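You operate a simulated robot arm through the tools that you are given. There is no shell and no other tool. Be economical: measure what you need, move in short steps, check, and stop when the job is done.

You run a simulated two-armed robot. Do the job below in one go: nothing can be reset, and whatever is moved stays where it is left.

TASK
Clear the specks from the sieve drawer, scoop sand into the green pot and lid it.
Fine: drawer open, red bar all the way across, then one yellow scoop from the drawer, spill none; green lid; the scoop goes back. Other pots, lids, the red scoop and the crank stay.

Only the result counts: the job must be done as asked and must still hold three seconds after the hand-in. Knocking over, shifting, dropping, spilling or breaking anything else fails it. Lids that push on must go on centred and level and be pressed home; caps that screw on are set level and turned clockwise until they are tight.

THE ROBOT
Two 7-joint arms with two-finger parallel grippers on one trunk, on a base that drives. Base frame: it is fixed to the floor where the robot stands at the start and does not move with it; the origin is under the middle of the robot, x ahead of it, y to its left, z up. Readings come in mm, rad, newtons and seconds.
The left shoulder is at the start at [20, 113, 1147], the right one opposite. With the tool pointing down near the work surface each hand reaches from about 100 to 540 mm from the robot's upright axis, wherever it stands, measured 20 degrees to its own side. Places, roughly: blue pot [1250, -1250, 750]; blue pot lid (10x10x6 cm) [1100, -1300, 800]; crank of the sieve [500, 0, 900]; drawer of the sieve [600, 0, 800]; green pot lid (10x10x6 cm) [700, -300, 800]; orange pot [1250, -1000, 750]; orange pot lid (10x10x6 cm) [1000, -1100, 800]; red bar [600, 200, 800]; red scoop [1000, -750, 500]; yellow scoop [750, -1000, 750]. Payload 1.57 kg a hand.
The TCP of each hand is the grasp point between the finger pads, 30 mm short of the fingertips. In the tool frame z runs along the fingers and y along their closing line. Largest opening 80 mm; finger width 17, thickness 12; the body of the gripper, 40 by 82 mm, starts 80 mm behind the TCP.
Orientation is told as [roll, pitch, yaw] about the base's x, y, z axes, in that order, counted from this pose: with the fingers straight down and closing along the base's y, the tool's x points along the base's -x, its y along +y and its z along -z.

THE INTERFACE
- The arms move only by the tool drive_tool. It takes "left_plan", "right_plan" or both (then of equal length, played together; a hand with none holds still); each is one flat list of numbers, 7 for each row, row after row: the turn, a rotation vector about the base's x, y, z in rad, then the shift along the base's x, y, z in mm, then the finger opening in mm, from 0 to 80. In form: [ax, ay, az, tx, ty, tz, jaw, ax, ay, az, tx, ty, tz, jaw, ...]. A call has 1 to 8 rows; each row is the pose to reach, as a shift and turn from the pose commanded when the call began. Each row takes 0.2 s and may step no farther than 50 mm and 0.15 rad from the row before; otherwise, or with a gripper value out of range, the whole call is refused. A pose out of reach is approached as far as the arm can. The call stops where the force on the tool passes 40 N (or 10 N more than at its start, if that is more) or the arm is blocked; 0.2 s more then pass. The fingers move at their own pace (about 45 mm/s each) and stop on an object; they squeeze with about 21 N. The grip force told is the motor's: it shows also when the fingers shut on nothing. Time passes only in rows, and 0.2 s behind the last, so rows that repeat a pose let the fingers close. The reply holds the time, the measured pose of the TCP, the force on the tool along the base axes, the opening and the grip force, in the units named above and with some noise, with the torque about the TCP (base axes, N m) and any sound that the robot's microphone picked up.
- Cameras (640 x 400 px; columns grow to the right, rows downward): "scene" is now at [98.1, -16.9, 1293.4]; the picture's right is [-0.22, -0.98, 0.00], its down [-0.45, 0.10, -0.89] and it looks along [0.86, -0.20, -0.46] (base axes); focal length 214 px, centre (320, 200). "left" rides on the left gripper at [72, 7, -122] in its tool frame; the picture's right is [-0.09, 1.00, 0.00], its down [-0.84, -0.08, -0.54] and it looks along [-0.54, -0.05, 0.84] (tool axes); focal length 238 px, centre (320, 200). "right" rides on the right gripper at [72, -7, -122] in its tool frame; the picture's right is [0.09, 1.00, 0.00], its down [-0.84, 0.08, -0.54] and it looks along [-0.54, 0.05, 0.84] (tool axes); focal length 238 px, centre (320, 200).
- snapshot(camera): a new picture of that camera. It takes no simulated time.
- lift_body(by): slides the trunk up (or, below 0, down) by that many mm; the arms and the scene camera ride with it, the base frame stays. It gives what a move gives, with no picture.
- steer(legs): drives the robot by 1 to 6 legs, each [ahead, left, turn to the left] in mm, mm and rad, along the robot's own axes; the way and the turn of a leg run together, so that a leg with both is an arc; at most 1500 mm and 3.142 rad a leg. The arms and the cameras ride along, it lands a little off, and it stops where it bumps. It gives what a move gives.
- head_to(pan, tilt): turns the head with the scene camera to pan (to the left, within 1.396 rad either way) and tilt (down, from -0.506 to 1.204), counted from straight ahead of the robot. It gives what a move gives.
- pixel_to_xyz(camera, pixels): for up to 12 pixels [column, row] of the newest picture of that camera ("zoom" is the newest enlarged one), the place [x, y, z] in the base frame of the surface seen there, good to about 2 mm, but the place of the scene camera against the robot may be out by one fixed shift of up to 12 mm in any direction. It takes no simulated time.
- enlarge(camera, box): a new picture of the part [left, top, right, bottom] of that camera's present view, enlarged. It takes no simulated time.
- sign_off(): hands the job in; it is judged then, once.

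Go step by step. Measure first, check grasps and placings, and put right what went wrong. The budget is 80 turns and 78 pictures, counting those below and the enlarged ones. Unless the task says otherwise, let go and move clear before handing in, and close with one line.

The tools are called after "Emit:" by a JSON object that holds its "name" and its "arguments". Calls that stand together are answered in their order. drive_tool: Moves the arms, as the interface text tells. Its arguments: {"type":"object","properties":{"left_plan":{"type":"array"},"right_plan":{"type":"array"}},"required":[]} The other tools are called the same way: lift_body (by) slides the trunk up or down; steer (legs) drives the base; head_to (pan, tilt) turns the head that bears the scene camera; snapshot (camera) takes a picture; pixel_to_xyz (camera, pixels) gives the place of the surface under pixels of a picture; enlarge (camera, box) takes an enlarged picture of a part of a camera's view; sign_off () hands the job in.

At the start:

```text
clock: 0.0
left_eef_pos: [442.0, 70.8, 1231.3]
left_tool_rot: [-0.001, 0.0, 0.002]
left_ft_force: [0.2, -0.3, 0.3]
left_torque: [-0.02, -0.01, 0.0]
left_gripper_width: 79.9
left_grasp_force: 0.1
right_eef_pos: [391.7, -244.8, 1237.6]
right_tool_rot: [-0.001, 0.001, 0.001]
right_ft_force: [0.1, -0.9, 0.8]
right_torque: [-0.01, 0.01, -0.02]
right_gripper_width: 80.2
right_grasp_force: 0.2
trunk travel left (down, up): [-200.0, 370.0]
robot x, y, heading: [-0.2, -0.2, 0.002]
head pan, tilt: [-0.223, 0.483]
```

scene: 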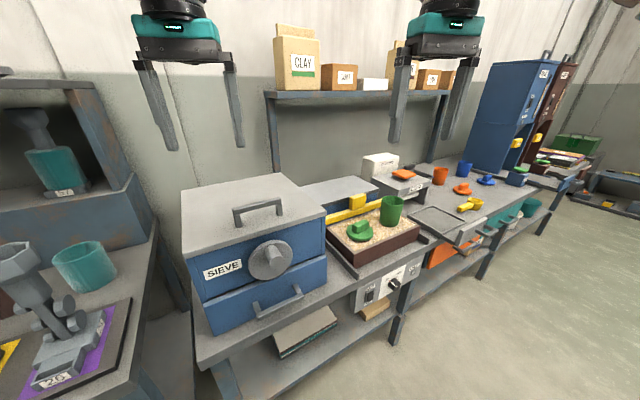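
right: 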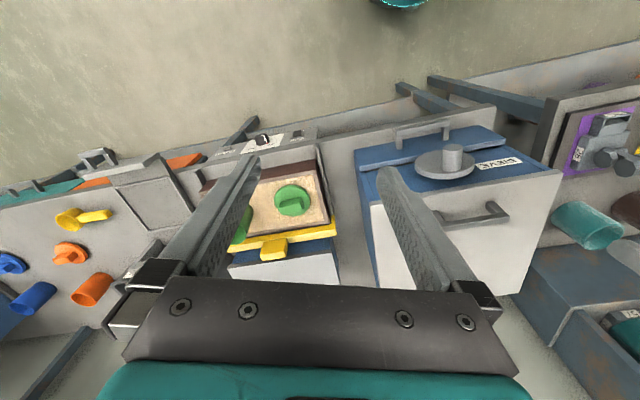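
left: 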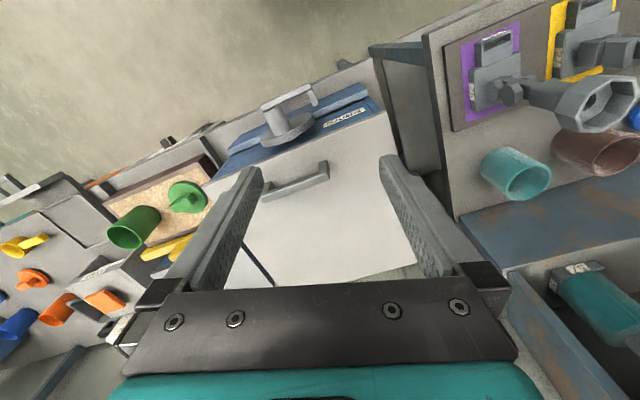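

The scene picture shows the sieve box (drawer handle around (278,303)), the open sand tray with green lid at (360,230), the green pot at (391,209) and the yellow bar/red bar area. I'll enlarge and measure before moving.

Emit:
{"name": "enlarge", "arguments": {"camera": "scene", "box": [180, 160, 440, 330]}}

Emit:
{"name": "enlarge", "arguments": {"camera": "scene", "box": [360, 130, 600, 280]}}

Emit:
{"name": "pixel_to_xyz", "arguments": {"camera": "scene", "pixels": [[278, 303], [270, 260], [258, 207], [391, 200], [360, 225], [355, 200], [400, 232], [342, 217], [470, 203], [330, 200], [225, 305], [310, 320]]}}

```text
2.35 times, centred on (310, 245) of scene
```

zoom: 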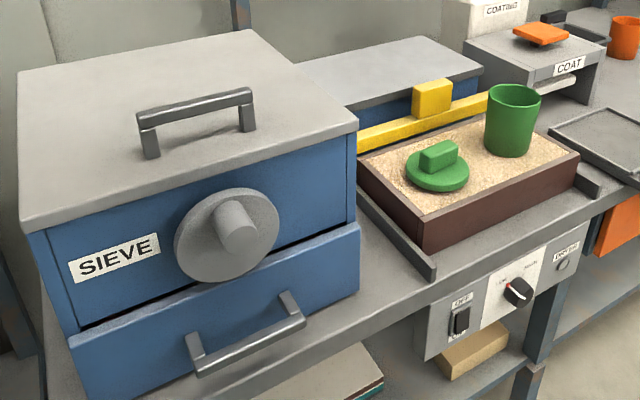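

```text
2.67 times, centred on (480, 205) of scene
```

zoom: 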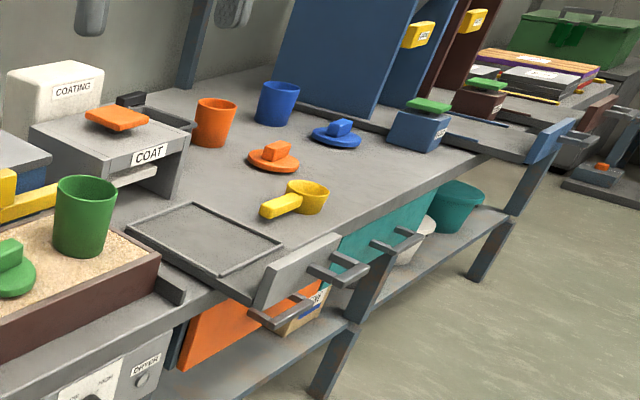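

```text
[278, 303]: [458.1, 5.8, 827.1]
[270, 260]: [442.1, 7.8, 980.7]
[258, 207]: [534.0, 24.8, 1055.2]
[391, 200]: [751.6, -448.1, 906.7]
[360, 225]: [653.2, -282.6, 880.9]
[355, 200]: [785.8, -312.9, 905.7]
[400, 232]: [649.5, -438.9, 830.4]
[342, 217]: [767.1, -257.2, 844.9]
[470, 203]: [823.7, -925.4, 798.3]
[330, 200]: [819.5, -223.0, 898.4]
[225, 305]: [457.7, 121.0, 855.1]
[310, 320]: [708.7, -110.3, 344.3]
```

The drawer opens toward me, and the yellow scoop sits at (470,203). No red bar is visible yet, so I'll turn the head left and down to look for it.

Emit:
{"name": "head_to", "arguments": {"pan": 0.35, "tilt": 0.75}}

Emit:
{"name": "snapshot", "arguments": {"camera": "scene"}}

Emit:
{"name": "snapshot", "arguments": {"camera": "left"}}

```text
clock: 1.0
left_eef_pos: [444.1, 70.6, 1232.8]
left_tool_rot: [-0.001, -0.001, 0.001]
left_ft_force: [0.2, 0.1, -0.9]
left_torque: [0.0, 0.0, 0.01]
left_gripper_width: 80.2
left_grasp_force: 0.1
right_eef_pos: [391.7, -247.0, 1239.1]
right_tool_rot: [-0.003, 0.001, -0.001]
right_ft_force: [0.1, 0.5, -0.3]
right_torque: [0.06, 0.03, -0.01]
right_gripper_width: 80.0
right_grasp_force: 0.0
trunk travel left (down, up): [-200.0, 370.0]
robot x, y, heading: [-0.4, -0.2, 0.001]
head pan, tilt: [0.351, 0.75]
```

```text
72 pictures are left
```

scene: 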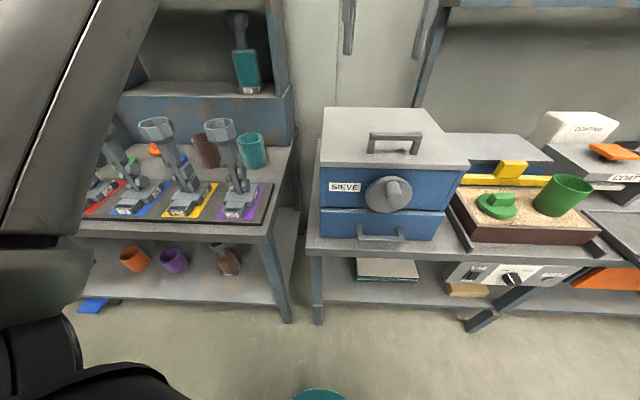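

```text
71 pictures are left
```

left: 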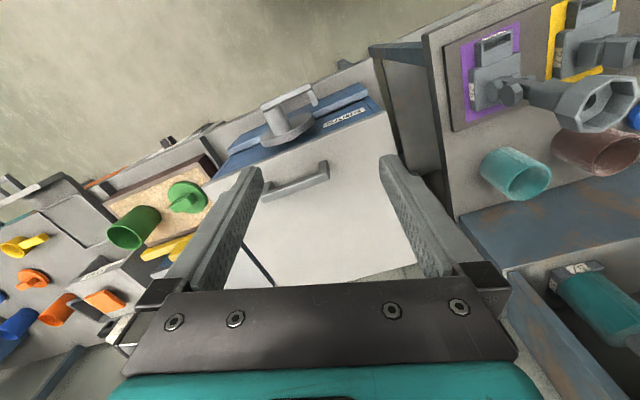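

The left bench has nothing that is a red bar, so it is probably inside the drawer. I'll measure the handle and crank closely.

Emit:
{"name": "enlarge", "arguments": {"camera": "scene", "box": [310, 100, 474, 250]}}

Emit:
{"name": "pixel_to_xyz", "arguments": {"camera": "scene", "pixels": [[358, 229], [380, 237], [404, 236], [380, 232], [340, 222], [390, 225], [385, 200], [394, 190], [404, 192], [388, 209], [368, 193], [383, 219]]}}

```text
2.67 times, centred on (392, 175) of scene
```

zoom: 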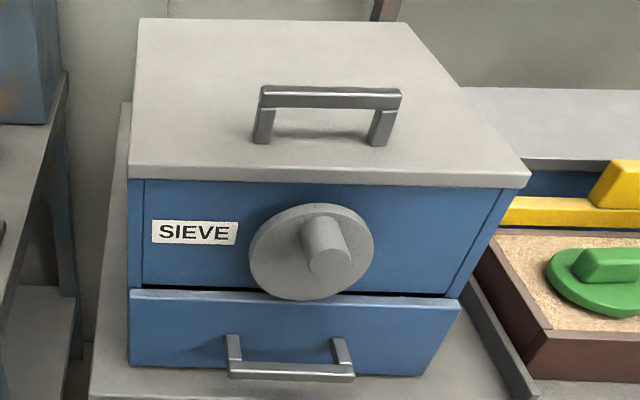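

```text
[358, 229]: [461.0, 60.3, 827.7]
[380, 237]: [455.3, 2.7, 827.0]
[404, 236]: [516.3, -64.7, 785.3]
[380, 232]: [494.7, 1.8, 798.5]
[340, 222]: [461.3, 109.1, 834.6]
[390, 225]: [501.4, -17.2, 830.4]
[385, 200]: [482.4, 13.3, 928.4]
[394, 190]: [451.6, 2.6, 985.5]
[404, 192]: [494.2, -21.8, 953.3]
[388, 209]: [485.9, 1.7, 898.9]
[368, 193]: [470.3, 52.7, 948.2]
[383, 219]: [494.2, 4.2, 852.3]
```

The sieve is yawed: its front face runs from (461,109) to (516,−65), so the drawer pulls along about (−0.95,−0.30), with the handle near [457,3,826]. I'll back off a little and turn to face it squarely.

Emit:
{"name": "steer", "arguments": {"legs": [[-120, 0, 0], [0, 0, 0.309]]}}

Emit:
{"name": "head_to", "arguments": {"pan": -0.2, "tilt": 0.7}}

Emit:
{"name": "snapshot", "arguments": {"camera": "scene"}}

```text
clock: 3.2
left_eef_pos: [280.4, 202.2, 1232.1]
left_tool_rot: [0.001, 0.001, 0.311]
left_ft_force: [-0.4, 0.6, -0.2]
left_torque: [0.0, 0.02, -0.01]
left_gripper_width: 79.9
left_grasp_force: 0.0
right_eef_pos: [327.4, -114.4, 1237.9]
right_tool_rot: [0.0, 0.001, 0.307]
right_ft_force: [0.6, -0.1, -0.2]
right_torque: [0.0, -0.03, -0.02]
right_gripper_width: 80.0
right_grasp_force: 0.1
trunk travel left (down, up): [-200.0, 370.0]
robot x, y, heading: [-120.7, 0.8, 0.309]
head pan, tilt: [0.351, 0.75]
```

```text
clock: 4.2
left_eef_pos: [279.2, 202.4, 1233.3]
left_tool_rot: [0.001, 0.0, 0.31]
left_ft_force: [-0.3, 0.5, -0.1]
left_torque: [0.02, 0.0, 0.01]
left_gripper_width: 79.8
left_grasp_force: 0.1
right_eef_pos: [327.2, -113.7, 1239.0]
right_tool_rot: [0.0, 0.001, 0.307]
right_ft_force: [-0.4, 0.7, 0.3]
right_torque: [0.0, -0.03, -0.01]
right_gripper_width: 79.8
right_grasp_force: 0.1
trunk travel left (down, up): [-200.0, 370.0]
robot x, y, heading: [-122.4, -1.7, 0.307]
head pan, tilt: [-0.201, 0.7]
```

```text
69 pictures are left
```

scene: 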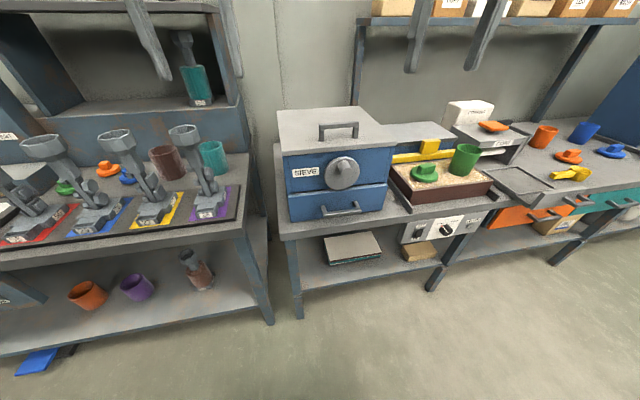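

The robot now faces the sieve squarely and the handle is at about (342,208). I'll reorient the right hand so its fingers point forward and down and close vertically around the handle bar, moving it gradually closer.

Emit:
{"name": "drive_tool", "arguments": {"right_plan": [0.0732, -0.0378, -0.1009, 0, 4, -15, 80, 0.1464, -0.0756, -0.2018, 0, 8, -30, 80, 0.2196, -0.1134, -0.3027, 0, 12, -45, 80, 0.2928, -0.1512, -0.4036, 0, 16, -60, 80, 0.366, -0.189, -0.5045, 0, 20, -75, 80, 0.4392, -0.2268, -0.6054, 0, 24, -90, 80, 0.5124, -0.2646, -0.7063, 0, 28, -105, 80]}}

Emit:
{"name": "drive_tool", "arguments": {"right_plan": [0.0732, -0.0378, -0.1009, 0, 4, -15, 80, 0.1464, -0.0756, -0.2018, 0, 8, -30, 80, 0.2196, -0.1134, -0.3027, 0, 12, -45, 80, 0.2928, -0.1512, -0.4036, 0, 16, -60, 80, 0.366, -0.189, -0.5045, 0, 20, -75, 80, 0.4392, -0.2268, -0.6054, 0, 24, -90, 80, 0.5124, -0.2646, -0.7063, 0, 28, -105, 80]}}

Emit:
{"name": "snapshot", "arguments": {"camera": "right"}}

Emit:
{"name": "snapshot", "arguments": {"camera": "scene"}}

```text
clock: 5.8
left_eef_pos: [279.3, 202.1, 1232.9]
left_tool_rot: [-0.001, -0.002, 0.31]
left_ft_force: [0.0, 0.0, 0.0]
left_torque: [-0.03, 0.0, 0.0]
left_gripper_width: 79.9
left_grasp_force: 0.1
right_eef_pos: [327.8, -87.2, 1133.3]
right_tool_rot: [0.527, -0.222, -0.48]
right_ft_force: [-0.1, -0.3, -0.2]
right_torque: [0.01, -0.01, -0.02]
right_gripper_width: 80.0
right_grasp_force: 0.1
trunk travel left (down, up): [-200.0, 370.0]
robot x, y, heading: [-118.7, -3.5, 0.311]
head pan, tilt: [-0.201, 0.7]
```

```text
clock: 7.4
left_eef_pos: [280.6, 201.9, 1231.2]
left_tool_rot: [0.0, 0.003, 0.311]
left_ft_force: [-0.6, 0.4, 0.1]
left_torque: [0.0, 0.03, 0.01]
left_gripper_width: 79.9
left_grasp_force: 0.1
right_eef_pos: [346.9, -52.6, 1026.6]
right_tool_rot: [1.05, 0.003, -1.261]
right_ft_force: [0.5, 1.0, 0.5]
right_torque: [0.0, 0.01, -0.01]
right_gripper_width: 79.9
right_grasp_force: 0.1
right hand out of reach, approached as far as the arm can: row 6, 7
trunk travel left (down, up): [-200.0, 370.0]
robot x, y, heading: [-123.4, -0.8, 0.31]
head pan, tilt: [-0.201, 0.7]
```

```text
68 pictures are left
```

right: 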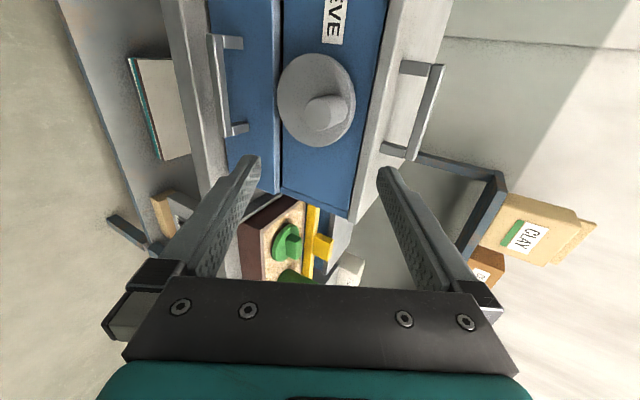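

```text
67 pictures are left
```

scene: 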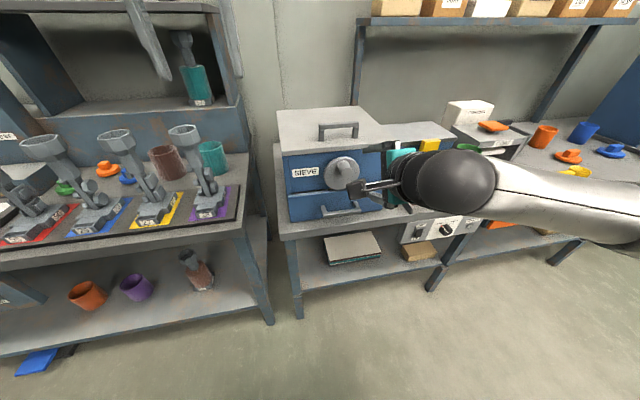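

The hand has the wanted tilt, a bit limited by nearness to the body. The right camera shows the handle bar from (215,40) to (228,135); I'll measure it with this camera.

Emit:
{"name": "pixel_to_xyz", "arguments": {"camera": "right", "pixels": [[212, 42], [218, 85], [226, 130], [236, 130], [245, 90], [325, 112], [300, 100], [256, 110]]}}

Emit:
{"name": "pixel_to_xyz", "arguments": {"camera": "scene", "pixels": [[340, 213], [322, 214], [359, 211]]}}

```text
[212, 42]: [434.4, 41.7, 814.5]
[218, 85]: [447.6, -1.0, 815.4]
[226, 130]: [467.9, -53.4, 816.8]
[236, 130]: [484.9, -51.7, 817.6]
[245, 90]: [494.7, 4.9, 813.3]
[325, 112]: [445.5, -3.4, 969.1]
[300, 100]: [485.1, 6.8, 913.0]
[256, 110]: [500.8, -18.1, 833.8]
```

```text
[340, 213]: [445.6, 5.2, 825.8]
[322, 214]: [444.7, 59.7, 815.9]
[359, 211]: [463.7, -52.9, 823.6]
```

The right camera puts the bar centre near [453,−4,815], so the scene camera reads about 10 mm high. I'll move to a pre-grasp pose about 70 mm short along the finger direction.

Emit:
{"name": "drive_tool", "arguments": {"right_plan": [0, 0, 0, 11, 6, -34, 70, 0, 0, 0, 22, 12, -68, 60, 0, 0, 0, 33, 18, -102, 36, 0, 0, 0, 44, 24, -136, 36, 0, 0, 0, 55, 31, -170, 36]}}

Emit:
{"name": "snapshot", "arguments": {"camera": "right"}}

```text
clock: 8.6
left_eef_pos: [279.6, 202.3, 1232.6]
left_tool_rot: [-0.001, 0.0, 0.312]
left_ft_force: [-0.6, 0.5, 0.3]
left_torque: [-0.01, 0.02, -0.02]
left_gripper_width: 80.0
left_grasp_force: 0.1
right_eef_pos: [376.0, -48.9, 969.2]
right_tool_rot: [1.042, 0.003, -1.26]
right_ft_force: [0.7, 0.0, 1.5]
right_torque: [0.04, -0.02, -0.01]
right_gripper_width: 35.9
right_grasp_force: 0.0
right hand out of reach, approached as far as the arm can: row 2, 3, 4, 5
trunk travel left (down, up): [-200.0, 370.0]
robot x, y, heading: [-117.3, -3.2, 0.309]
head pan, tilt: [-0.201, 0.7]
```

```text
66 pictures are left
```

right: 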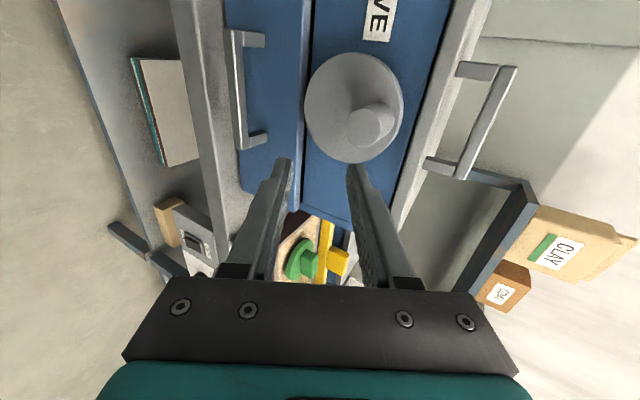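

The arm can't reach that low with this tilt from the present shoulder height, so I'll lower the trunk. The hand is still about 85 mm in front of the bar, so it is clear.

Emit:
{"name": "lift_body", "arguments": {"by": -120}}

Emit:
{"name": "drive_tool", "arguments": {"right_plan": [0, 0, 0, 0, 0, 0, 36]}}

Emit:
{"name": "snapshot", "arguments": {"camera": "right"}}

```text
clock: 10.1
left_eef_pos: [279.8, 203.7, 1112.5]
left_tool_rot: [-0.001, 0.0, 0.31]
left_ft_force: [0.1, -0.6, 0.8]
left_torque: [-0.01, -0.02, 0.0]
left_gripper_width: 80.1
left_grasp_force: 0.0
right_eef_pos: [374.9, -50.1, 849.7]
right_tool_rot: [1.043, 0.003, -1.261]
right_ft_force: [-0.4, 0.9, 0.1]
right_torque: [-0.01, -0.03, 0.01]
right_gripper_width: 36.0
right_grasp_force: 0.0
trunk travel left (down, up): [-80.0, 490.0]
robot x, y, heading: [-121.3, 2.7, 0.311]
head pan, tilt: [-0.201, 0.7]
```

```text
clock: 10.5
left_eef_pos: [279.9, 201.9, 1111.4]
left_tool_rot: [0.002, 0.0, 0.312]
left_ft_force: [-0.2, -0.5, -0.9]
left_torque: [0.03, -0.02, -0.01]
left_gripper_width: 80.1
left_grasp_force: 0.0
right_eef_pos: [375.8, -48.2, 848.9]
right_tool_rot: [1.041, 0.0, -1.26]
right_ft_force: [-0.1, -0.7, 0.0]
right_torque: [0.02, -0.02, -0.03]
right_gripper_width: 36.1
right_grasp_force: 0.1
trunk travel left (down, up): [-80.0, 490.0]
robot x, y, heading: [-117.9, -3.0, 0.307]
head pan, tilt: [-0.201, 0.7]
```

```text
65 pictures are left
```

right: 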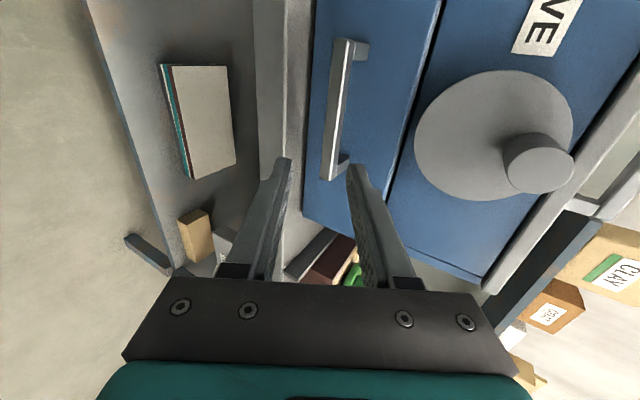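

The trunk drop brought the hand down to z 849, with the handle bar at (335,110) now close. I'll remeasure it here.

Emit:
{"name": "pixel_to_xyz", "arguments": {"camera": "right", "pixels": [[342, 45], [336, 110], [328, 172], [333, 172], [370, 90], [343, 110]]}}

```text
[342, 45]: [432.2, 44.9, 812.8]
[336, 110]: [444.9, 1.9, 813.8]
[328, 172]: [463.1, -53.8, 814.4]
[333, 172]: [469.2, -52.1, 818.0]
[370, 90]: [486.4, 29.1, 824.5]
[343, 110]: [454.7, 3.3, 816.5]
```

Bar centre is at f≈430, l≈−140, z≈812 in the sieve-aligned frame. I'll line up laterally first, then check the pose before going in.

Emit:
{"name": "drive_tool", "arguments": {"right_plan": [0, 0, 0, -6, 19, 14, 36, 0, 0, 0, -6, 19, 14, 36]}}

```text
clock: 11.1
left_eef_pos: [279.6, 202.8, 1112.6]
left_tool_rot: [0.001, 0.001, 0.31]
left_ft_force: [-1.5, 0.4, 0.1]
left_torque: [-0.03, -0.01, 0.0]
left_gripper_width: 80.2
left_grasp_force: 0.0
right_eef_pos: [369.1, -27.7, 860.9]
right_tool_rot: [1.041, -0.001, -1.26]
right_ft_force: [0.4, 0.7, 0.1]
right_torque: [0.0, 0.01, -0.03]
right_gripper_width: 35.7
right_grasp_force: 0.0
trunk travel left (down, up): [-80.0, 490.0]
robot x, y, heading: [-122.1, -0.5, 0.311]
head pan, tilt: [-0.201, 0.7]
```

The hand tracks exactly now. I'll go in along the fingers to the bar and close.

Emit:
{"name": "drive_tool", "arguments": {"right_plan": [0, 0, 0, 24, 7, -14, 36, 0, 0, 0, 47, 14, -27, 36, 0, 0, 0, 70, 20.7, -41, 36]}}

Emit:
{"name": "snapshot", "arguments": {"camera": "right"}}

```text
clock: 11.9
left_eef_pos: [281.9, 201.3, 1112.0]
left_tool_rot: [0.0, 0.0, 0.31]
left_ft_force: [0.0, 0.2, 0.5]
left_torque: [0.01, -0.02, -0.01]
left_gripper_width: 79.8
left_grasp_force: 0.0
right_eef_pos: [440.1, -9.4, 820.3]
right_tool_rot: [1.036, 0.002, -1.262]
right_ft_force: [-0.2, -0.4, -0.2]
right_torque: [0.04, -0.01, 0.01]
right_gripper_width: 36.2
right_grasp_force: 0.0
trunk travel left (down, up): [-80.0, 490.0]
robot x, y, heading: [-122.6, -0.2, 0.308]
head pan, tilt: [-0.201, 0.7]
```

```text
64 pictures are left
```

right: 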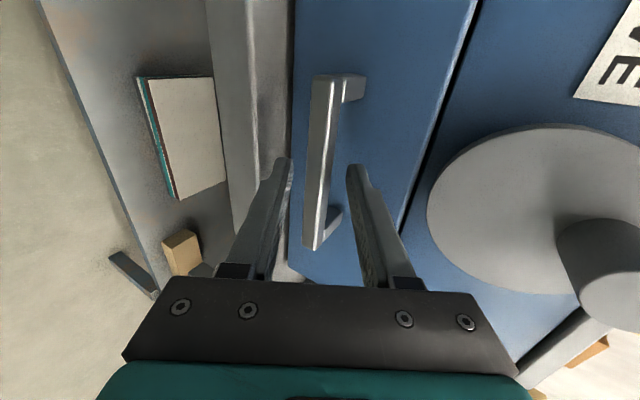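

The bar (325,160) lies between the two fingers. I'll close on it and then start a short pull along (−0.953,−0.302).

Emit:
{"name": "drive_tool", "arguments": {"right_plan": [0, 0, 0, 0, 0, 0, 5, 0, 0, 0, 0, 0, 0, 2, 0, 0, 0, 0, 0, 0, 2, 0, 0, 0, -14, -4.5, 0, 2, 0, 0, 0, -28, -9, 0, 2, 0, 0, 0, -42, -13, 0, 2]}}

Emit:
{"name": "snapshot", "arguments": {"camera": "scene"}}

```text
clock: 13.3
left_eef_pos: [279.1, 204.1, 1112.3]
left_tool_rot: [-0.001, -0.001, 0.31]
left_ft_force: [0.0, 0.3, 0.7]
left_torque: [-0.01, -0.04, 0.02]
left_gripper_width: 80.1
left_grasp_force: 0.0
right_eef_pos: [403.3, -37.1, 822.2]
right_tool_rot: [1.011, 0.011, -1.237]
right_ft_force: [-11.0, 24.5, -21.7]
right_torque: [0.8, 0.52, 0.33]
right_gripper_width: 19.2
right_grasp_force: 33.6
right hand out of reach, approached as far as the arm can: row 4, 5, 6
trunk travel left (down, up): [-80.0, 490.0]
robot x, y, heading: [-121.1, 2.2, 0.314]
head pan, tilt: [-0.201, 0.7]
```

```text
63 pictures are left
```

scene: 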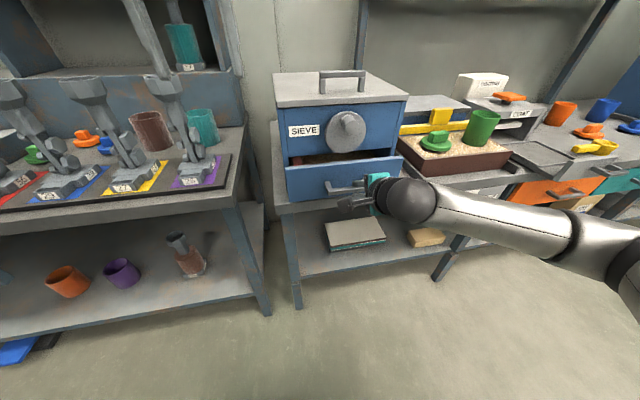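

The drawer is coming out about 40 mm, but the arm is at its near limit and skewing sideways. I'll drive the base straight back instead, with the hand holding.

Emit:
{"name": "steer", "arguments": {"legs": [[-80, 0, 0]]}}

Emit:
{"name": "snapshot", "arguments": {"camera": "scene"}}

```text
clock: 14.3
left_eef_pos: [202.8, 179.4, 1112.1]
left_tool_rot: [-0.001, 0.003, 0.309]
left_ft_force: [0.4, -0.1, 0.1]
left_torque: [0.02, -0.01, -0.01]
left_gripper_width: 80.1
left_grasp_force: 0.1
right_eef_pos: [328.4, -66.8, 823.7]
right_tool_rot: [1.014, 0.01, -1.25]
right_ft_force: [-6.5, 17.1, -23.7]
right_torque: [0.47, 0.54, 0.43]
right_gripper_width: 18.9
right_grasp_force: 33.3
trunk travel left (down, up): [-80.0, 490.0]
robot x, y, heading: [-198.2, -26.7, 0.308]
head pan, tilt: [-0.201, 0.7]
```

```text
62 pictures are left
```

scene: 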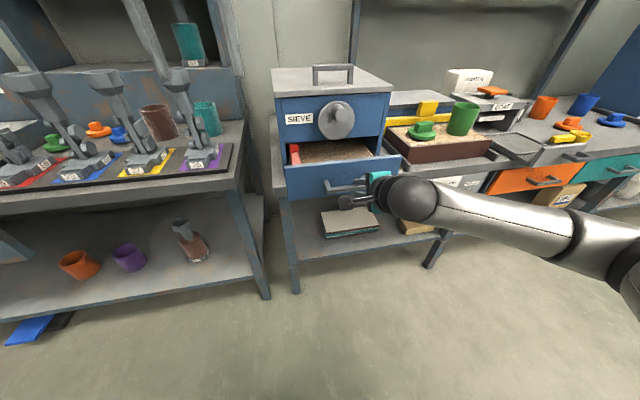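

The drawer is now about 110 mm out, showing sand and the red bar along its left wall at (293,153). I'll pull on in steps, watching the force.

Emit:
{"name": "steer", "arguments": {"legs": [[-70, 0, 0]]}}

Emit:
{"name": "snapshot", "arguments": {"camera": "scene"}}

```text
clock: 15.4
left_eef_pos: [135.7, 156.6, 1111.7]
left_tool_rot: [0.001, 0.001, 0.31]
left_ft_force: [-0.4, 0.3, 0.8]
left_torque: [-0.02, -0.01, 0.02]
left_gripper_width: 79.8
left_grasp_force: 0.0
right_eef_pos: [262.2, -88.2, 823.9]
right_tool_rot: [1.014, 0.012, -1.25]
right_ft_force: [-3.7, 1.9, -3.4]
right_torque: [-0.06, -0.03, -0.32]
right_gripper_width: 18.9
right_grasp_force: 33.4
trunk travel left (down, up): [-80.0, 490.0]
robot x, y, heading: [-266.9, -46.5, 0.311]
head pan, tilt: [-0.201, 0.7]
```

```text
61 pictures are left
```

scene: 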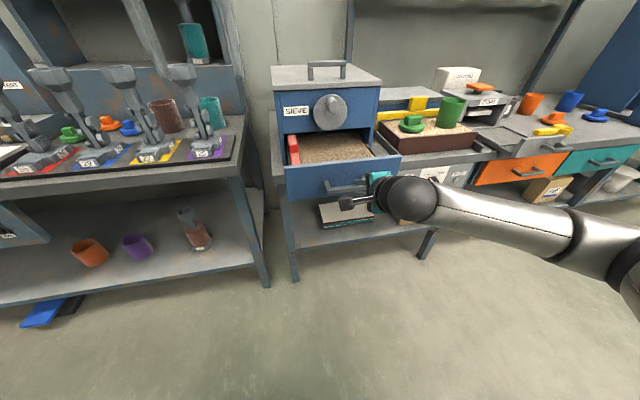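

The forces have dropped, so I'll zoom to check the grip and how far the drawer is out.

Emit:
{"name": "enlarge", "arguments": {"camera": "scene", "box": [260, 60, 420, 210]}}

Emit:
{"name": "pixel_to_xyz", "arguments": {"camera": "scene", "pixels": [[292, 145], [340, 165], [340, 180], [300, 172], [380, 160], [335, 140], [330, 110]]}}

```text
2.67 times, centred on (340, 135) of scene
```

zoom: 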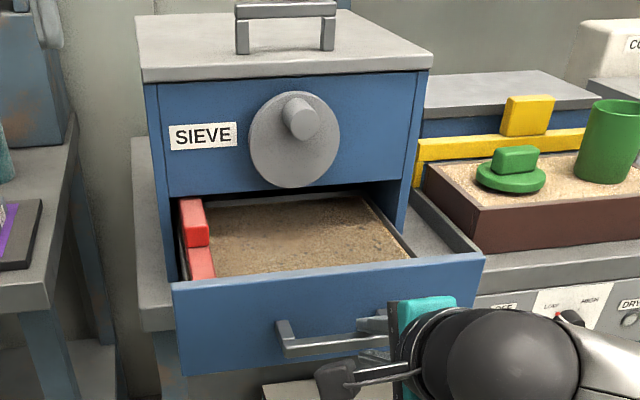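

```text
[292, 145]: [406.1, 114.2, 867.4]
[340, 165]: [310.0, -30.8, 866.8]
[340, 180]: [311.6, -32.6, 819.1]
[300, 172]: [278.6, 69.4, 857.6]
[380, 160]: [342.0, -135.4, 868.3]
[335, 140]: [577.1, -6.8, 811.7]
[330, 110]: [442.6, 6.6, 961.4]
```

The hand still holds the bar and the drawer is about 187 mm out; the red grip block (zoom 195,220) is still close to the crank. I'll pull a bit more, in small steps, to find the stop.

Emit:
{"name": "steer", "arguments": {"legs": [[-40, 0, 0]]}}

Emit:
{"name": "enlarge", "arguments": {"camera": "scene", "box": [260, 60, 420, 210]}}

```text
clock: 16.2
left_eef_pos: [98.5, 145.4, 1112.3]
left_tool_rot: [-0.002, 0.002, 0.309]
left_ft_force: [-0.1, -0.3, -1.3]
left_torque: [0.01, 0.0, -0.01]
left_gripper_width: 80.1
left_grasp_force: 0.0
right_eef_pos: [221.8, -99.2, 824.0]
right_tool_rot: [1.013, 0.01, -1.249]
right_ft_force: [-3.4, 0.3, 0.6]
right_torque: [0.06, -0.11, -0.36]
right_gripper_width: 19.2
right_grasp_force: 32.7
trunk travel left (down, up): [-80.0, 490.0]
robot x, y, heading: [-302.8, -55.9, 0.314]
head pan, tilt: [-0.201, 0.7]
```

```text
2.67 times, centred on (340, 135) of scene
```

zoom: 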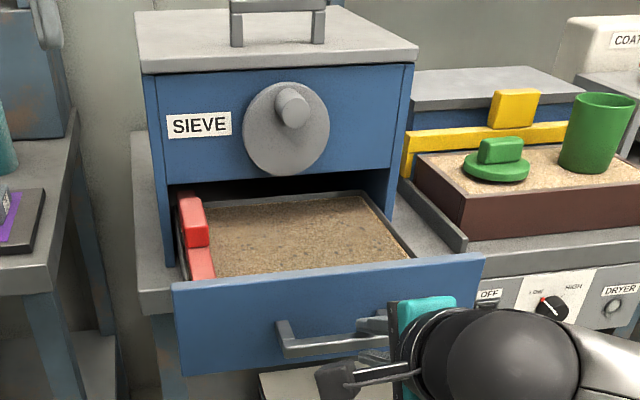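

The tray's back wall is just appearing (zoom 275,197) and the force is only about 3 N. One more step.

Emit:
{"name": "steer", "arguments": {"legs": [[-40, 0, 0]]}}

Emit:
{"name": "enlarge", "arguments": {"camera": "scene", "box": [260, 60, 420, 210]}}

```text
clock: 17.1
left_eef_pos: [58.9, 131.4, 1111.5]
left_tool_rot: [0.0, 0.002, 0.309]
left_ft_force: [-0.5, 0.3, -0.3]
left_torque: [0.01, 0.0, 0.01]
left_gripper_width: 80.2
left_grasp_force: 0.1
right_eef_pos: [182.9, -112.8, 824.9]
right_tool_rot: [1.014, 0.01, -1.252]
right_ft_force: [-0.1, -0.8, -0.2]
right_torque: [0.0, 0.01, 0.0]
right_gripper_width: 2.1
right_grasp_force: 0.0
trunk travel left (down, up): [-80.0, 490.0]
robot x, y, heading: [-342.0, -69.2, 0.304]
head pan, tilt: [-0.201, 0.7]
```

```text
2.67 times, centred on (340, 135) of scene
```

zoom: 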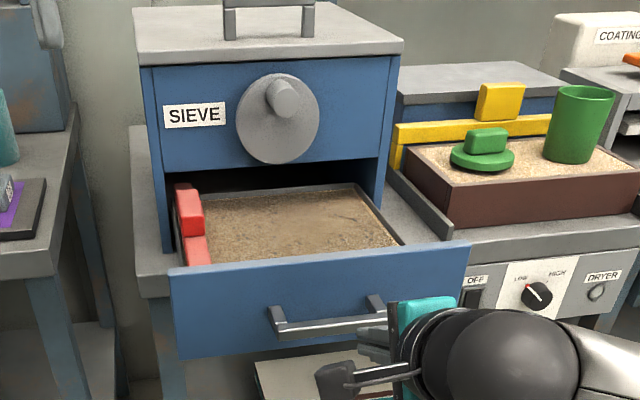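

The fingers slipped off the handle at about 240 mm of travel, so the drawer is at its stop and fully open. I'll back off, check that the sieve hasn't shifted, then measure the bar.

Emit:
{"name": "steer", "arguments": {"legs": [[-70, 0, 0]]}}

Emit:
{"name": "lift_body", "arguments": {"by": 200}}

Emit:
{"name": "head_to", "arguments": {"pan": -0.15, "tilt": 0.65}}

Emit:
{"name": "snapshot", "arguments": {"camera": "scene"}}

```text
clock: 18.1
left_eef_pos: [-8.7, 110.8, 1111.7]
left_tool_rot: [0.0, 0.002, 0.308]
left_ft_force: [-0.2, -0.6, -0.3]
left_torque: [-0.02, -0.03, 0.03]
left_gripper_width: 80.1
left_grasp_force: 0.0
right_eef_pos: [118.6, -134.3, 823.0]
right_tool_rot: [1.014, 0.01, -1.252]
right_ft_force: [-0.7, 0.3, -0.7]
right_torque: [0.0, 0.01, -0.02]
right_gripper_width: 1.8
right_grasp_force: 0.0
trunk travel left (down, up): [-80.0, 490.0]
robot x, y, heading: [-405.3, -91.9, 0.302]
head pan, tilt: [-0.201, 0.7]
```

```text
clock: 20.3
left_eef_pos: [-6.7, 110.7, 1311.6]
left_tool_rot: [-0.001, 0.001, 0.308]
left_ft_force: [0.6, -0.2, 0.2]
left_torque: [0.02, 0.01, 0.0]
left_gripper_width: 79.9
left_grasp_force: 0.0
right_eef_pos: [118.8, -133.6, 1024.4]
right_tool_rot: [1.012, 0.011, -1.251]
right_ft_force: [-0.1, -0.6, -0.8]
right_torque: [0.0, 0.0, -0.03]
right_gripper_width: 1.6
right_grasp_force: 0.1
trunk travel left (down, up): [-280.0, 290.0]
robot x, y, heading: [-409.9, -91.3, 0.314]
head pan, tilt: [-0.201, 0.7]
```

```text
clock: 20.9
left_eef_pos: [-5.9, 110.3, 1311.9]
left_tool_rot: [-0.001, 0.002, 0.308]
left_ft_force: [-1.0, -0.5, -0.8]
left_torque: [0.0, -0.02, 0.03]
left_gripper_width: 80.0
left_grasp_force: 0.0
right_eef_pos: [118.4, -133.7, 1024.1]
right_tool_rot: [1.015, 0.01, -1.253]
right_ft_force: [-0.6, -0.2, 0.1]
right_torque: [0.02, -0.01, 0.02]
right_gripper_width: 2.2
right_grasp_force: 0.1
trunk travel left (down, up): [-280.0, 290.0]
robot x, y, heading: [-409.4, -90.2, 0.307]
head pan, tilt: [-0.15, 0.649]
```

```text
57 pictures are left
```

scene: 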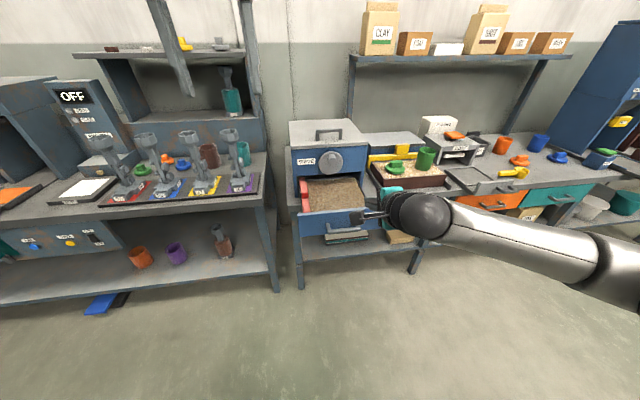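

The drawer is open with its sand and the red bar at (304,195) visible. I'll enlarge and measure the bar, tray walls and crank.

Emit:
{"name": "enlarge", "arguments": {"camera": "scene", "box": [280, 110, 390, 240]}}

Emit:
{"name": "pixel_to_xyz", "arguments": {"camera": "scene", "pixels": [[303, 188], [304, 196], [305, 206], [301, 187], [307, 188], [335, 200], [361, 190], [330, 160], [310, 180], [340, 178], [330, 163], [372, 210]]}}

```text
3.08 times, centred on (335, 175) of scene
```

zoom: 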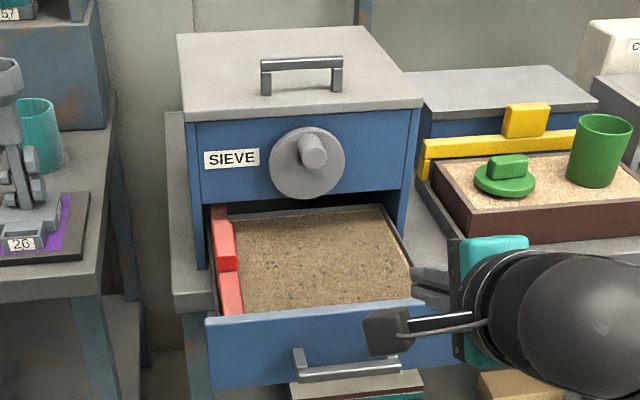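

```text
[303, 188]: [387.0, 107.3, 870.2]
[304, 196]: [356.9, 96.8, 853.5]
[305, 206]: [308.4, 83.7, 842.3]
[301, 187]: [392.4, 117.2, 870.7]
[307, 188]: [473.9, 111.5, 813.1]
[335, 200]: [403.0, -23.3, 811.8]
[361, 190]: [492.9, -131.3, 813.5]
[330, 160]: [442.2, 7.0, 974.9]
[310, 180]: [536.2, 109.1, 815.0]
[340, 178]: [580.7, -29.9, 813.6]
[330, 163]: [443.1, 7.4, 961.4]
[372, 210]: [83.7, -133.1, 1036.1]
```

The crank hasn't moved. I need the extents of the red grip block, so I'll query zoom pixels.

Emit:
{"name": "pixel_to_xyz", "arguments": {"camera": "zoom", "pixels": [[218, 209], [222, 212], [219, 246], [232, 247], [226, 260], [222, 278], [236, 278], [230, 310], [232, 225], [212, 240], [214, 300], [402, 262]]}}

```text
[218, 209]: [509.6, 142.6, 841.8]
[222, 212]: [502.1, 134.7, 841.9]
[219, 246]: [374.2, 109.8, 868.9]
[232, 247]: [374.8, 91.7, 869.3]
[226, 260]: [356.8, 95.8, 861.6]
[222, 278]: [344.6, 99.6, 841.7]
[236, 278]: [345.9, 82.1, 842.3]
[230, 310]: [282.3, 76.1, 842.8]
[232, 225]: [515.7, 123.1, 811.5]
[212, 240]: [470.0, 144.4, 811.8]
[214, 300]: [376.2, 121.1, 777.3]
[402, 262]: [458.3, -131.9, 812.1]
```

In the sieve-aligned frame the bar spans f≈287–535, with its grip block at f≈369–450, l≈−18, top z≈860 true, and the right wall is near l≈−274. I'll sweep with the left hand, so I'll first fold the right hand back to tool-down.

Emit:
{"name": "drive_tool", "arguments": {"right_plan": [-0.071, 0.0363, 0.1009, -8, -3, 10, 20, -0.142, 0.0726, 0.2018, -16, -6, 20, 20, -0.213, 0.1089, 0.3027, -24, -9, 30, 20, -0.284, 0.1452, 0.4036, -32, -12, 40, 20, -0.355, 0.1815, 0.5045, -40, -15, 50, 20, -0.426, 0.2178, 0.6054, -48, -18, 60, 20, -0.497, 0.2541, 0.7063, -56, -21, 70, 20]}}

Emit:
{"name": "drive_tool", "arguments": {"right_plan": [-0.071, 0.0363, 0.1009, -8, -3, 10, 20, -0.142, 0.0726, 0.2018, -16, -6, 20, 20, -0.213, 0.1089, 0.3027, -24, -9, 30, 20, -0.284, 0.1452, 0.4036, -32, -12, 40, 20, -0.355, 0.1815, 0.5045, -40, -15, 50, 20, -0.426, 0.2178, 0.6054, -48, -18, 60, 20, -0.497, 0.2541, 0.7063, -56, -21, 70, 20]}}

```text
clock: 22.5
left_eef_pos: [-6.1, 109.7, 1312.1]
left_tool_rot: [0.0, 0.002, 0.31]
left_ft_force: [-0.6, -0.6, 0.9]
left_torque: [0.01, -0.02, 0.01]
left_gripper_width: 79.8
left_grasp_force: 0.0
right_eef_pos: [62.1, -155.9, 1094.0]
right_tool_rot: [0.507, -0.205, -0.475]
right_ft_force: [-0.4, -1.7, 0.6]
right_torque: [0.02, 0.01, 0.0]
right_gripper_width: 19.8
right_grasp_force: 0.2
trunk travel left (down, up): [-280.0, 290.0]
robot x, y, heading: [-411.9, -92.3, 0.307]
head pan, tilt: [-0.15, 0.649]
```

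```text
clock: 24.1
left_eef_pos: [-6.2, 109.8, 1313.5]
left_tool_rot: [0.0, 0.002, 0.31]
left_ft_force: [-0.1, 0.3, -0.1]
left_torque: [0.01, 0.01, 0.03]
left_gripper_width: 79.8
left_grasp_force: 0.1
right_eef_pos: [6.7, -174.3, 1164.4]
right_tool_rot: [-0.001, 0.007, 0.301]
right_ft_force: [0.7, -0.7, 1.0]
right_torque: [-0.01, 0.0, 0.01]
right_gripper_width: 20.4
right_grasp_force: 0.1
trunk travel left (down, up): [-280.0, 290.0]
robot x, y, heading: [-411.3, -91.5, 0.31]
head pan, tilt: [-0.15, 0.649]
```

The right hand is back to tool-down. Now I'll move the base right and forward so the left hand faces the drawer, and lower the trunk by 80.

Emit:
{"name": "steer", "arguments": {"legs": [[0, -330, 0], [350, 0, 0]]}}

Emit:
{"name": "lift_body", "arguments": {"by": -80}}

Emit:
{"name": "snapshot", "arguments": {"camera": "left"}}

```text
clock: 28.1
left_eef_pos: [419.5, -103.2, 1311.4]
left_tool_rot: [0.001, 0.0, 0.305]
left_ft_force: [0.6, 0.4, 0.3]
left_torque: [-0.03, 0.02, -0.01]
left_gripper_width: 80.1
left_grasp_force: 0.1
right_eef_pos: [433.3, -389.3, 1165.6]
right_tool_rot: [-0.002, 0.006, 0.297]
right_ft_force: [0.0, 0.1, 0.4]
right_torque: [0.0, 0.0, 0.0]
right_gripper_width: 19.7
right_grasp_force: 0.1
trunk travel left (down, up): [-280.0, 290.0]
robot x, y, heading: [16.4, -305.6, 0.306]
head pan, tilt: [-0.15, 0.649]
```

```text
clock: 29.3
left_eef_pos: [418.6, -104.6, 1232.5]
left_tool_rot: [0.001, 0.001, 0.306]
left_ft_force: [0.9, 0.6, -0.8]
left_torque: [-0.01, 0.03, 0.02]
left_gripper_width: 80.0
left_grasp_force: 0.0
right_eef_pos: [432.4, -388.5, 1085.0]
right_tool_rot: [-0.001, 0.007, 0.298]
right_ft_force: [0.1, -0.2, -0.2]
right_torque: [-0.01, -0.04, -0.01]
right_gripper_width: 20.0
right_grasp_force: 0.0
trunk travel left (down, up): [-200.0, 370.0]
robot x, y, heading: [20.1, -304.5, 0.3]
head pan, tilt: [-0.15, 0.649]
```

```text
55 pictures are left
```

left: 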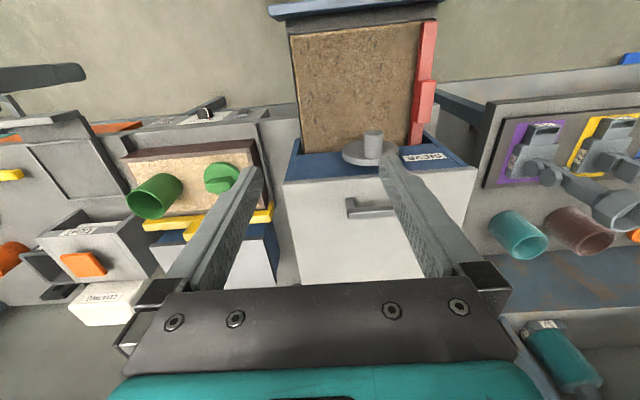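

The left camera now sees the bar and its grip block at (425,100) clearly. I'll measure with it.

Emit:
{"name": "enlarge", "arguments": {"camera": "left", "box": [270, 0, 460, 170]}}

Emit:
{"name": "pixel_to_xyz", "arguments": {"camera": "left", "pixels": [[426, 82], [423, 118], [418, 100], [431, 100], [425, 100], [429, 30], [416, 135], [300, 90], [293, 90], [355, 90], [374, 135], [440, 100]]}}

```text
2.35 times, centred on (365, 85) of left
```

zoom: 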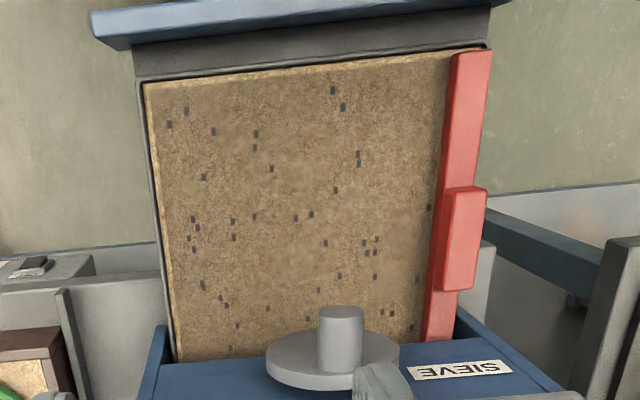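

```text
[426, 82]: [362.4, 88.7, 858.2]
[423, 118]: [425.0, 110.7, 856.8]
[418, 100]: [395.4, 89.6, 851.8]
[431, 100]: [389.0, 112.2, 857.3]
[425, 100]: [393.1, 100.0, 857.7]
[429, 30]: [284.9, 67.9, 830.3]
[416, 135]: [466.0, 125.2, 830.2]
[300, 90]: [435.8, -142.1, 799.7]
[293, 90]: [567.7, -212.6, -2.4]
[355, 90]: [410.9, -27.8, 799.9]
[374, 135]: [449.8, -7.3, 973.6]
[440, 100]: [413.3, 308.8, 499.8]
```

The left camera gives the block top centre at [393,100,858], bar yaw 0.307 and sand at z≈800. I'll move the left hand above the block, tilting the wrist back 0.3 rad to stay clear of the crank knob.

Emit:
{"name": "drive_tool", "arguments": {"left_plan": [0.0129, -0.0409, 0, -5.4, 28.7, -35.7, 70, 0.0258, -0.0818, 0, -10.8, 57.4, -71.4, 70, 0.0387, -0.1227, 0, -16.2, 86.1, -107.1, 70, 0.0516, -0.1636, 0, -21.7, 114.8, -142.8, 70, 0.0645, -0.2045, 0, -27.1, 143.5, -178.5, 70, 0.0774, -0.2454, 0, -32.5, 172.2, -214.2, 70, 0.0905, -0.286, 0, -38, 201, -250, 70]}}

Emit:
{"name": "snapshot", "arguments": {"camera": "left"}}

```text
clock: 30.9
left_eef_pos: [381.6, 98.8, 982.8]
left_tool_rot: [0.0, -0.3, 0.305]
left_ft_force: [0.4, 0.1, 0.6]
left_torque: [0.01, -0.01, 0.04]
left_gripper_width: 70.1
left_grasp_force: 0.0
right_eef_pos: [432.7, -388.6, 1085.3]
right_tool_rot: [-0.001, 0.004, 0.298]
right_ft_force: [-0.1, -0.4, 0.6]
right_torque: [0.01, 0.02, -0.02]
right_gripper_width: 20.0
right_grasp_force: 0.1
trunk travel left (down, up): [-200.0, 370.0]
robot x, y, heading: [18.2, -304.8, 0.305]
head pan, tilt: [-0.15, 0.649]
```

```text
53 pictures are left
```

left: 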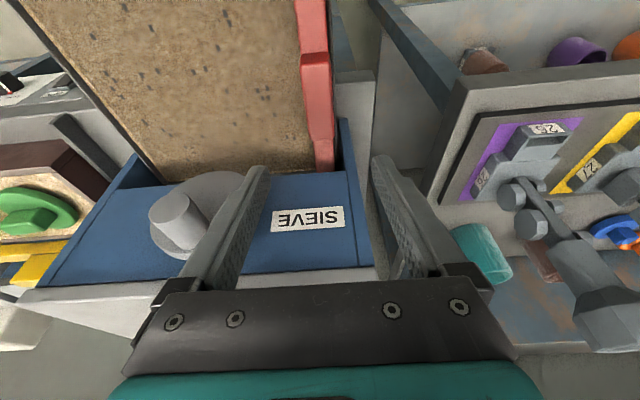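

The block at (318,95) lines up between the fingers. I'll measure it quickly from this closer view.

Emit:
{"name": "pixel_to_xyz", "arguments": {"camera": "left", "pixels": [[317, 60], [319, 95], [320, 130], [307, 95], [330, 95], [325, 160], [340, 150]]}}

```text
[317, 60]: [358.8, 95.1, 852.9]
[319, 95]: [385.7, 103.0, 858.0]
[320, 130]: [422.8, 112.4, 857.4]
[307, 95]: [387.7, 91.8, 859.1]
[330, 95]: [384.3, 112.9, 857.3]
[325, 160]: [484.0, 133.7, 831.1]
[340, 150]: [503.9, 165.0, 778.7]
```

The block is centred on the hand line, so I'll descend 119 mm and close on it.

Emit:
{"name": "drive_tool", "arguments": {"left_plan": [0, 0, 0, 0, 1, -40, 60, 0, 0, 0, -1, 1, -80, 50, 0, 0, 0, -1.6, 1.4, -118, 50, 0, 0, 0, -1.6, 1.4, -118, 10, 0, 0, 0, -1.6, 1.4, -118, 5, 0, 0, 0, -1.6, 1.4, -118, 5]}}

Emit:
{"name": "snapshot", "arguments": {"camera": "left"}}

Emit:
{"name": "snapshot", "arguments": {"camera": "scene"}}

```text
clock: 32.3
left_eef_pos: [379.6, 98.2, 866.2]
left_tool_rot: [-0.001, -0.3, 0.307]
left_ft_force: [-0.2, -0.8, -1.1]
left_torque: [0.2, -0.76, -0.04]
left_gripper_width: 27.6
left_grasp_force: 26.9
right_eef_pos: [432.3, -388.7, 1084.5]
right_tool_rot: [-0.002, 0.005, 0.298]
right_ft_force: [-0.7, 0.5, -0.3]
right_torque: [-0.01, 0.01, 0.02]
right_gripper_width: 19.9
right_grasp_force: 0.1
trunk travel left (down, up): [-200.0, 370.0]
robot x, y, heading: [15.7, -304.2, 0.301]
head pan, tilt: [-0.15, 0.649]
```

```text
52 pictures are left
```

left: 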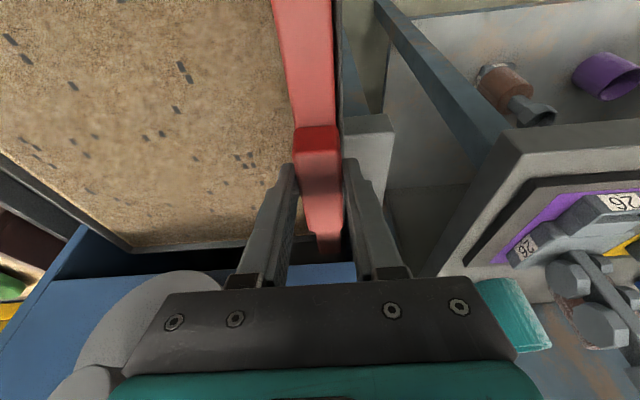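

```text
51 pictures are left
```

scene: 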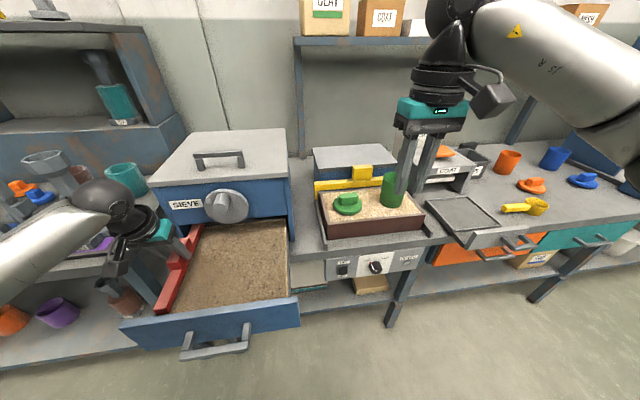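

The block is gripped (27.6 mm, 27 N). I'll sweep right along (0.302,−0.953), 196 mm first.

Emit:
{"name": "drive_tool", "arguments": {"left_plan": [0, 0, 0, 8.5, -26.7, 0, 5, 0, 0, 0, 16.9, -53.4, 0, 5, 0, 0, 0, 25.4, -80.1, 0, 5, 0, 0, 0, 33.8, -106.8, 0, 5, 0, 0, 0, 42.3, -133.5, 0, 5, 0, 0, 0, 50.7, -160.2, 0, 5, 0, 0, 0, 59.2, -186.9, 0, 5]}}

Emit:
{"name": "snapshot", "arguments": {"camera": "scene"}}

Emit:
{"name": "snapshot", "arguments": {"camera": "left"}}

```text
clock: 33.9
left_eef_pos: [440.9, -88.8, 866.0]
left_tool_rot: [-0.001, -0.304, 0.306]
left_ft_force: [0.5, -1.1, 21.0]
left_torque: [0.36, -0.23, 0.17]
left_gripper_width: 27.4
left_grasp_force: 37.9
right_eef_pos: [431.2, -389.9, 1086.6]
right_tool_rot: [-0.001, 0.005, 0.296]
right_ft_force: [-0.2, -0.2, -0.6]
right_torque: [-0.01, 0.03, 0.05]
right_gripper_width: 19.8
right_grasp_force: 0.1
trunk travel left (down, up): [-200.0, 370.0]
robot x, y, heading: [18.0, -304.1, 0.306]
head pan, tilt: [-0.15, 0.649]
```

```text
50 pictures are left
```

scene: 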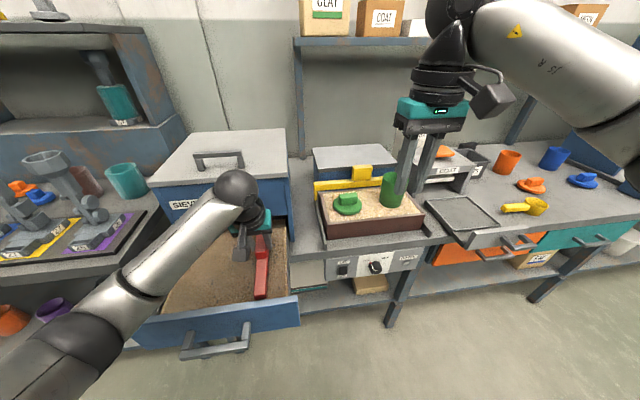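

```text
49 pictures are left
```

left: 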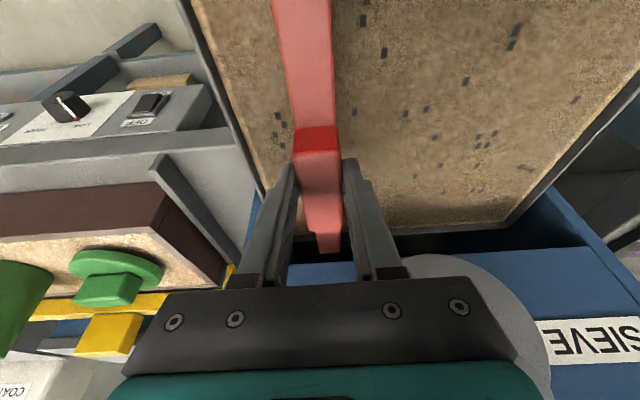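

The bar has moved 196 mm and still has about 40 mm to go; the specks may only clear when the stroke completes. I'll continue gently to the right wall.

Emit:
{"name": "drive_tool", "arguments": {"left_plan": [0, 0, 0, 3.6, -11.4, 0, 5, 0, 0, 0, 7.2, -22.9, 0, 5, 0, 0, 0, 10.3, -32.4, 0, 5, 0, 0, 0, 12.1, -38.1, 0, 5, 0, 0, 0, 13.9, -43.9, 0, 5, 0, 0, 0, 15.7, -49.6, 0, 5]}}

Emit:
{"name": "snapshot", "arguments": {"camera": "left"}}

```text
clock: 35.3
left_eef_pos: [453.9, -124.6, 865.3]
left_tool_rot: [0.019, -0.302, 0.316]
left_ft_force: [-2.6, 7.3, 6.2]
left_torque: [-0.39, 0.46, -0.64]
left_gripper_width: 28.1
left_grasp_force: 38.2
right_eef_pos: [431.5, -387.8, 1083.9]
right_tool_rot: [-0.001, 0.006, 0.299]
right_ft_force: [0.5, 0.3, -0.2]
right_torque: [0.0, -0.02, -0.01]
right_gripper_width: 20.1
right_grasp_force: 0.2
trunk travel left (down, up): [-200.0, 370.0]
robot x, y, heading: [15.2, -305.9, 0.307]
head pan, tilt: [-0.15, 0.649]
stopped in row 6 (left hand): the force on the tool passed its limit at 43 N (the readings are from after the stop); the commanded pose is now the measured one
```

```text
48 pictures are left
```

left: 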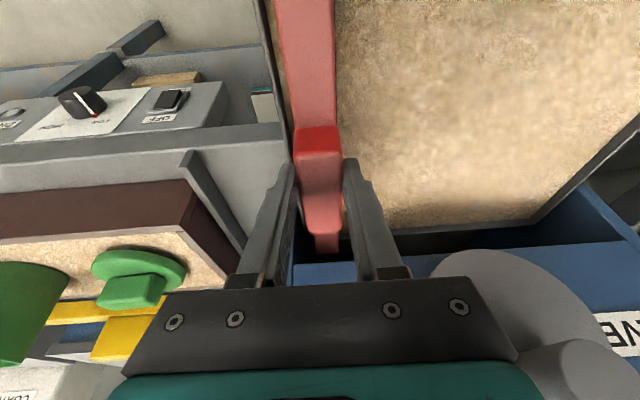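

The specks are gone and the bar hit its right stop. I'll open, lift straight up, tilt back and pull the left hand clear.

Emit:
{"name": "drive_tool", "arguments": {"left_plan": [0, 0, 0, 0, 0, 0, 45, 0, 0, 0, 0, 0, 0, 50, 0, 0, 0, 0, 0, 40, 50, 0, 0, 0, -10, -3, 80, 50, 0, 0, 0, -35, -10, 115, 50, -0.03, 0.095, 0, -60, -15, 150, 50, -0.06, 0.19, 0, -90, -20, 185, 50, -0.09, 0.286, 0, -110, -20, 225, 50]}}

Emit:
{"name": "snapshot", "arguments": {"camera": "scene"}}

```text
clock: 37.1
left_eef_pos: [342.0, -146.1, 1093.1]
left_tool_rot: [0.02, 0.0, 0.317]
left_ft_force: [-0.9, 0.2, 0.2]
left_torque: [0.0, 0.0, 0.01]
left_gripper_width: 50.2
left_grasp_force: 0.0
right_eef_pos: [431.4, -387.7, 1085.1]
right_tool_rot: [-0.003, 0.005, 0.299]
right_ft_force: [0.1, -0.6, 0.1]
right_torque: [-0.01, -0.01, 0.01]
right_gripper_width: 19.9
right_grasp_force: 0.0
trunk travel left (down, up): [-200.0, 370.0]
robot x, y, heading: [18.1, -306.1, 0.304]
head pan, tilt: [-0.15, 0.649]
```

```text
47 pictures are left
```

scene: 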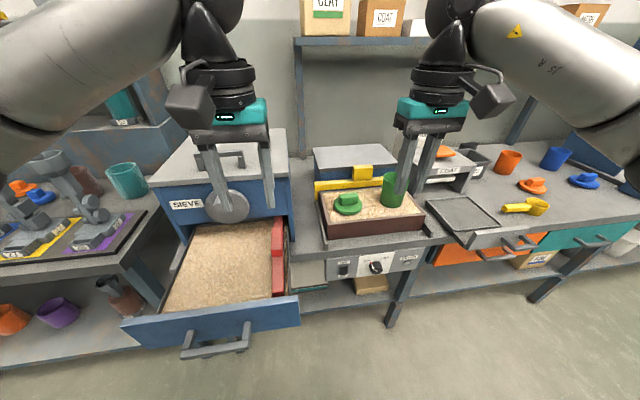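

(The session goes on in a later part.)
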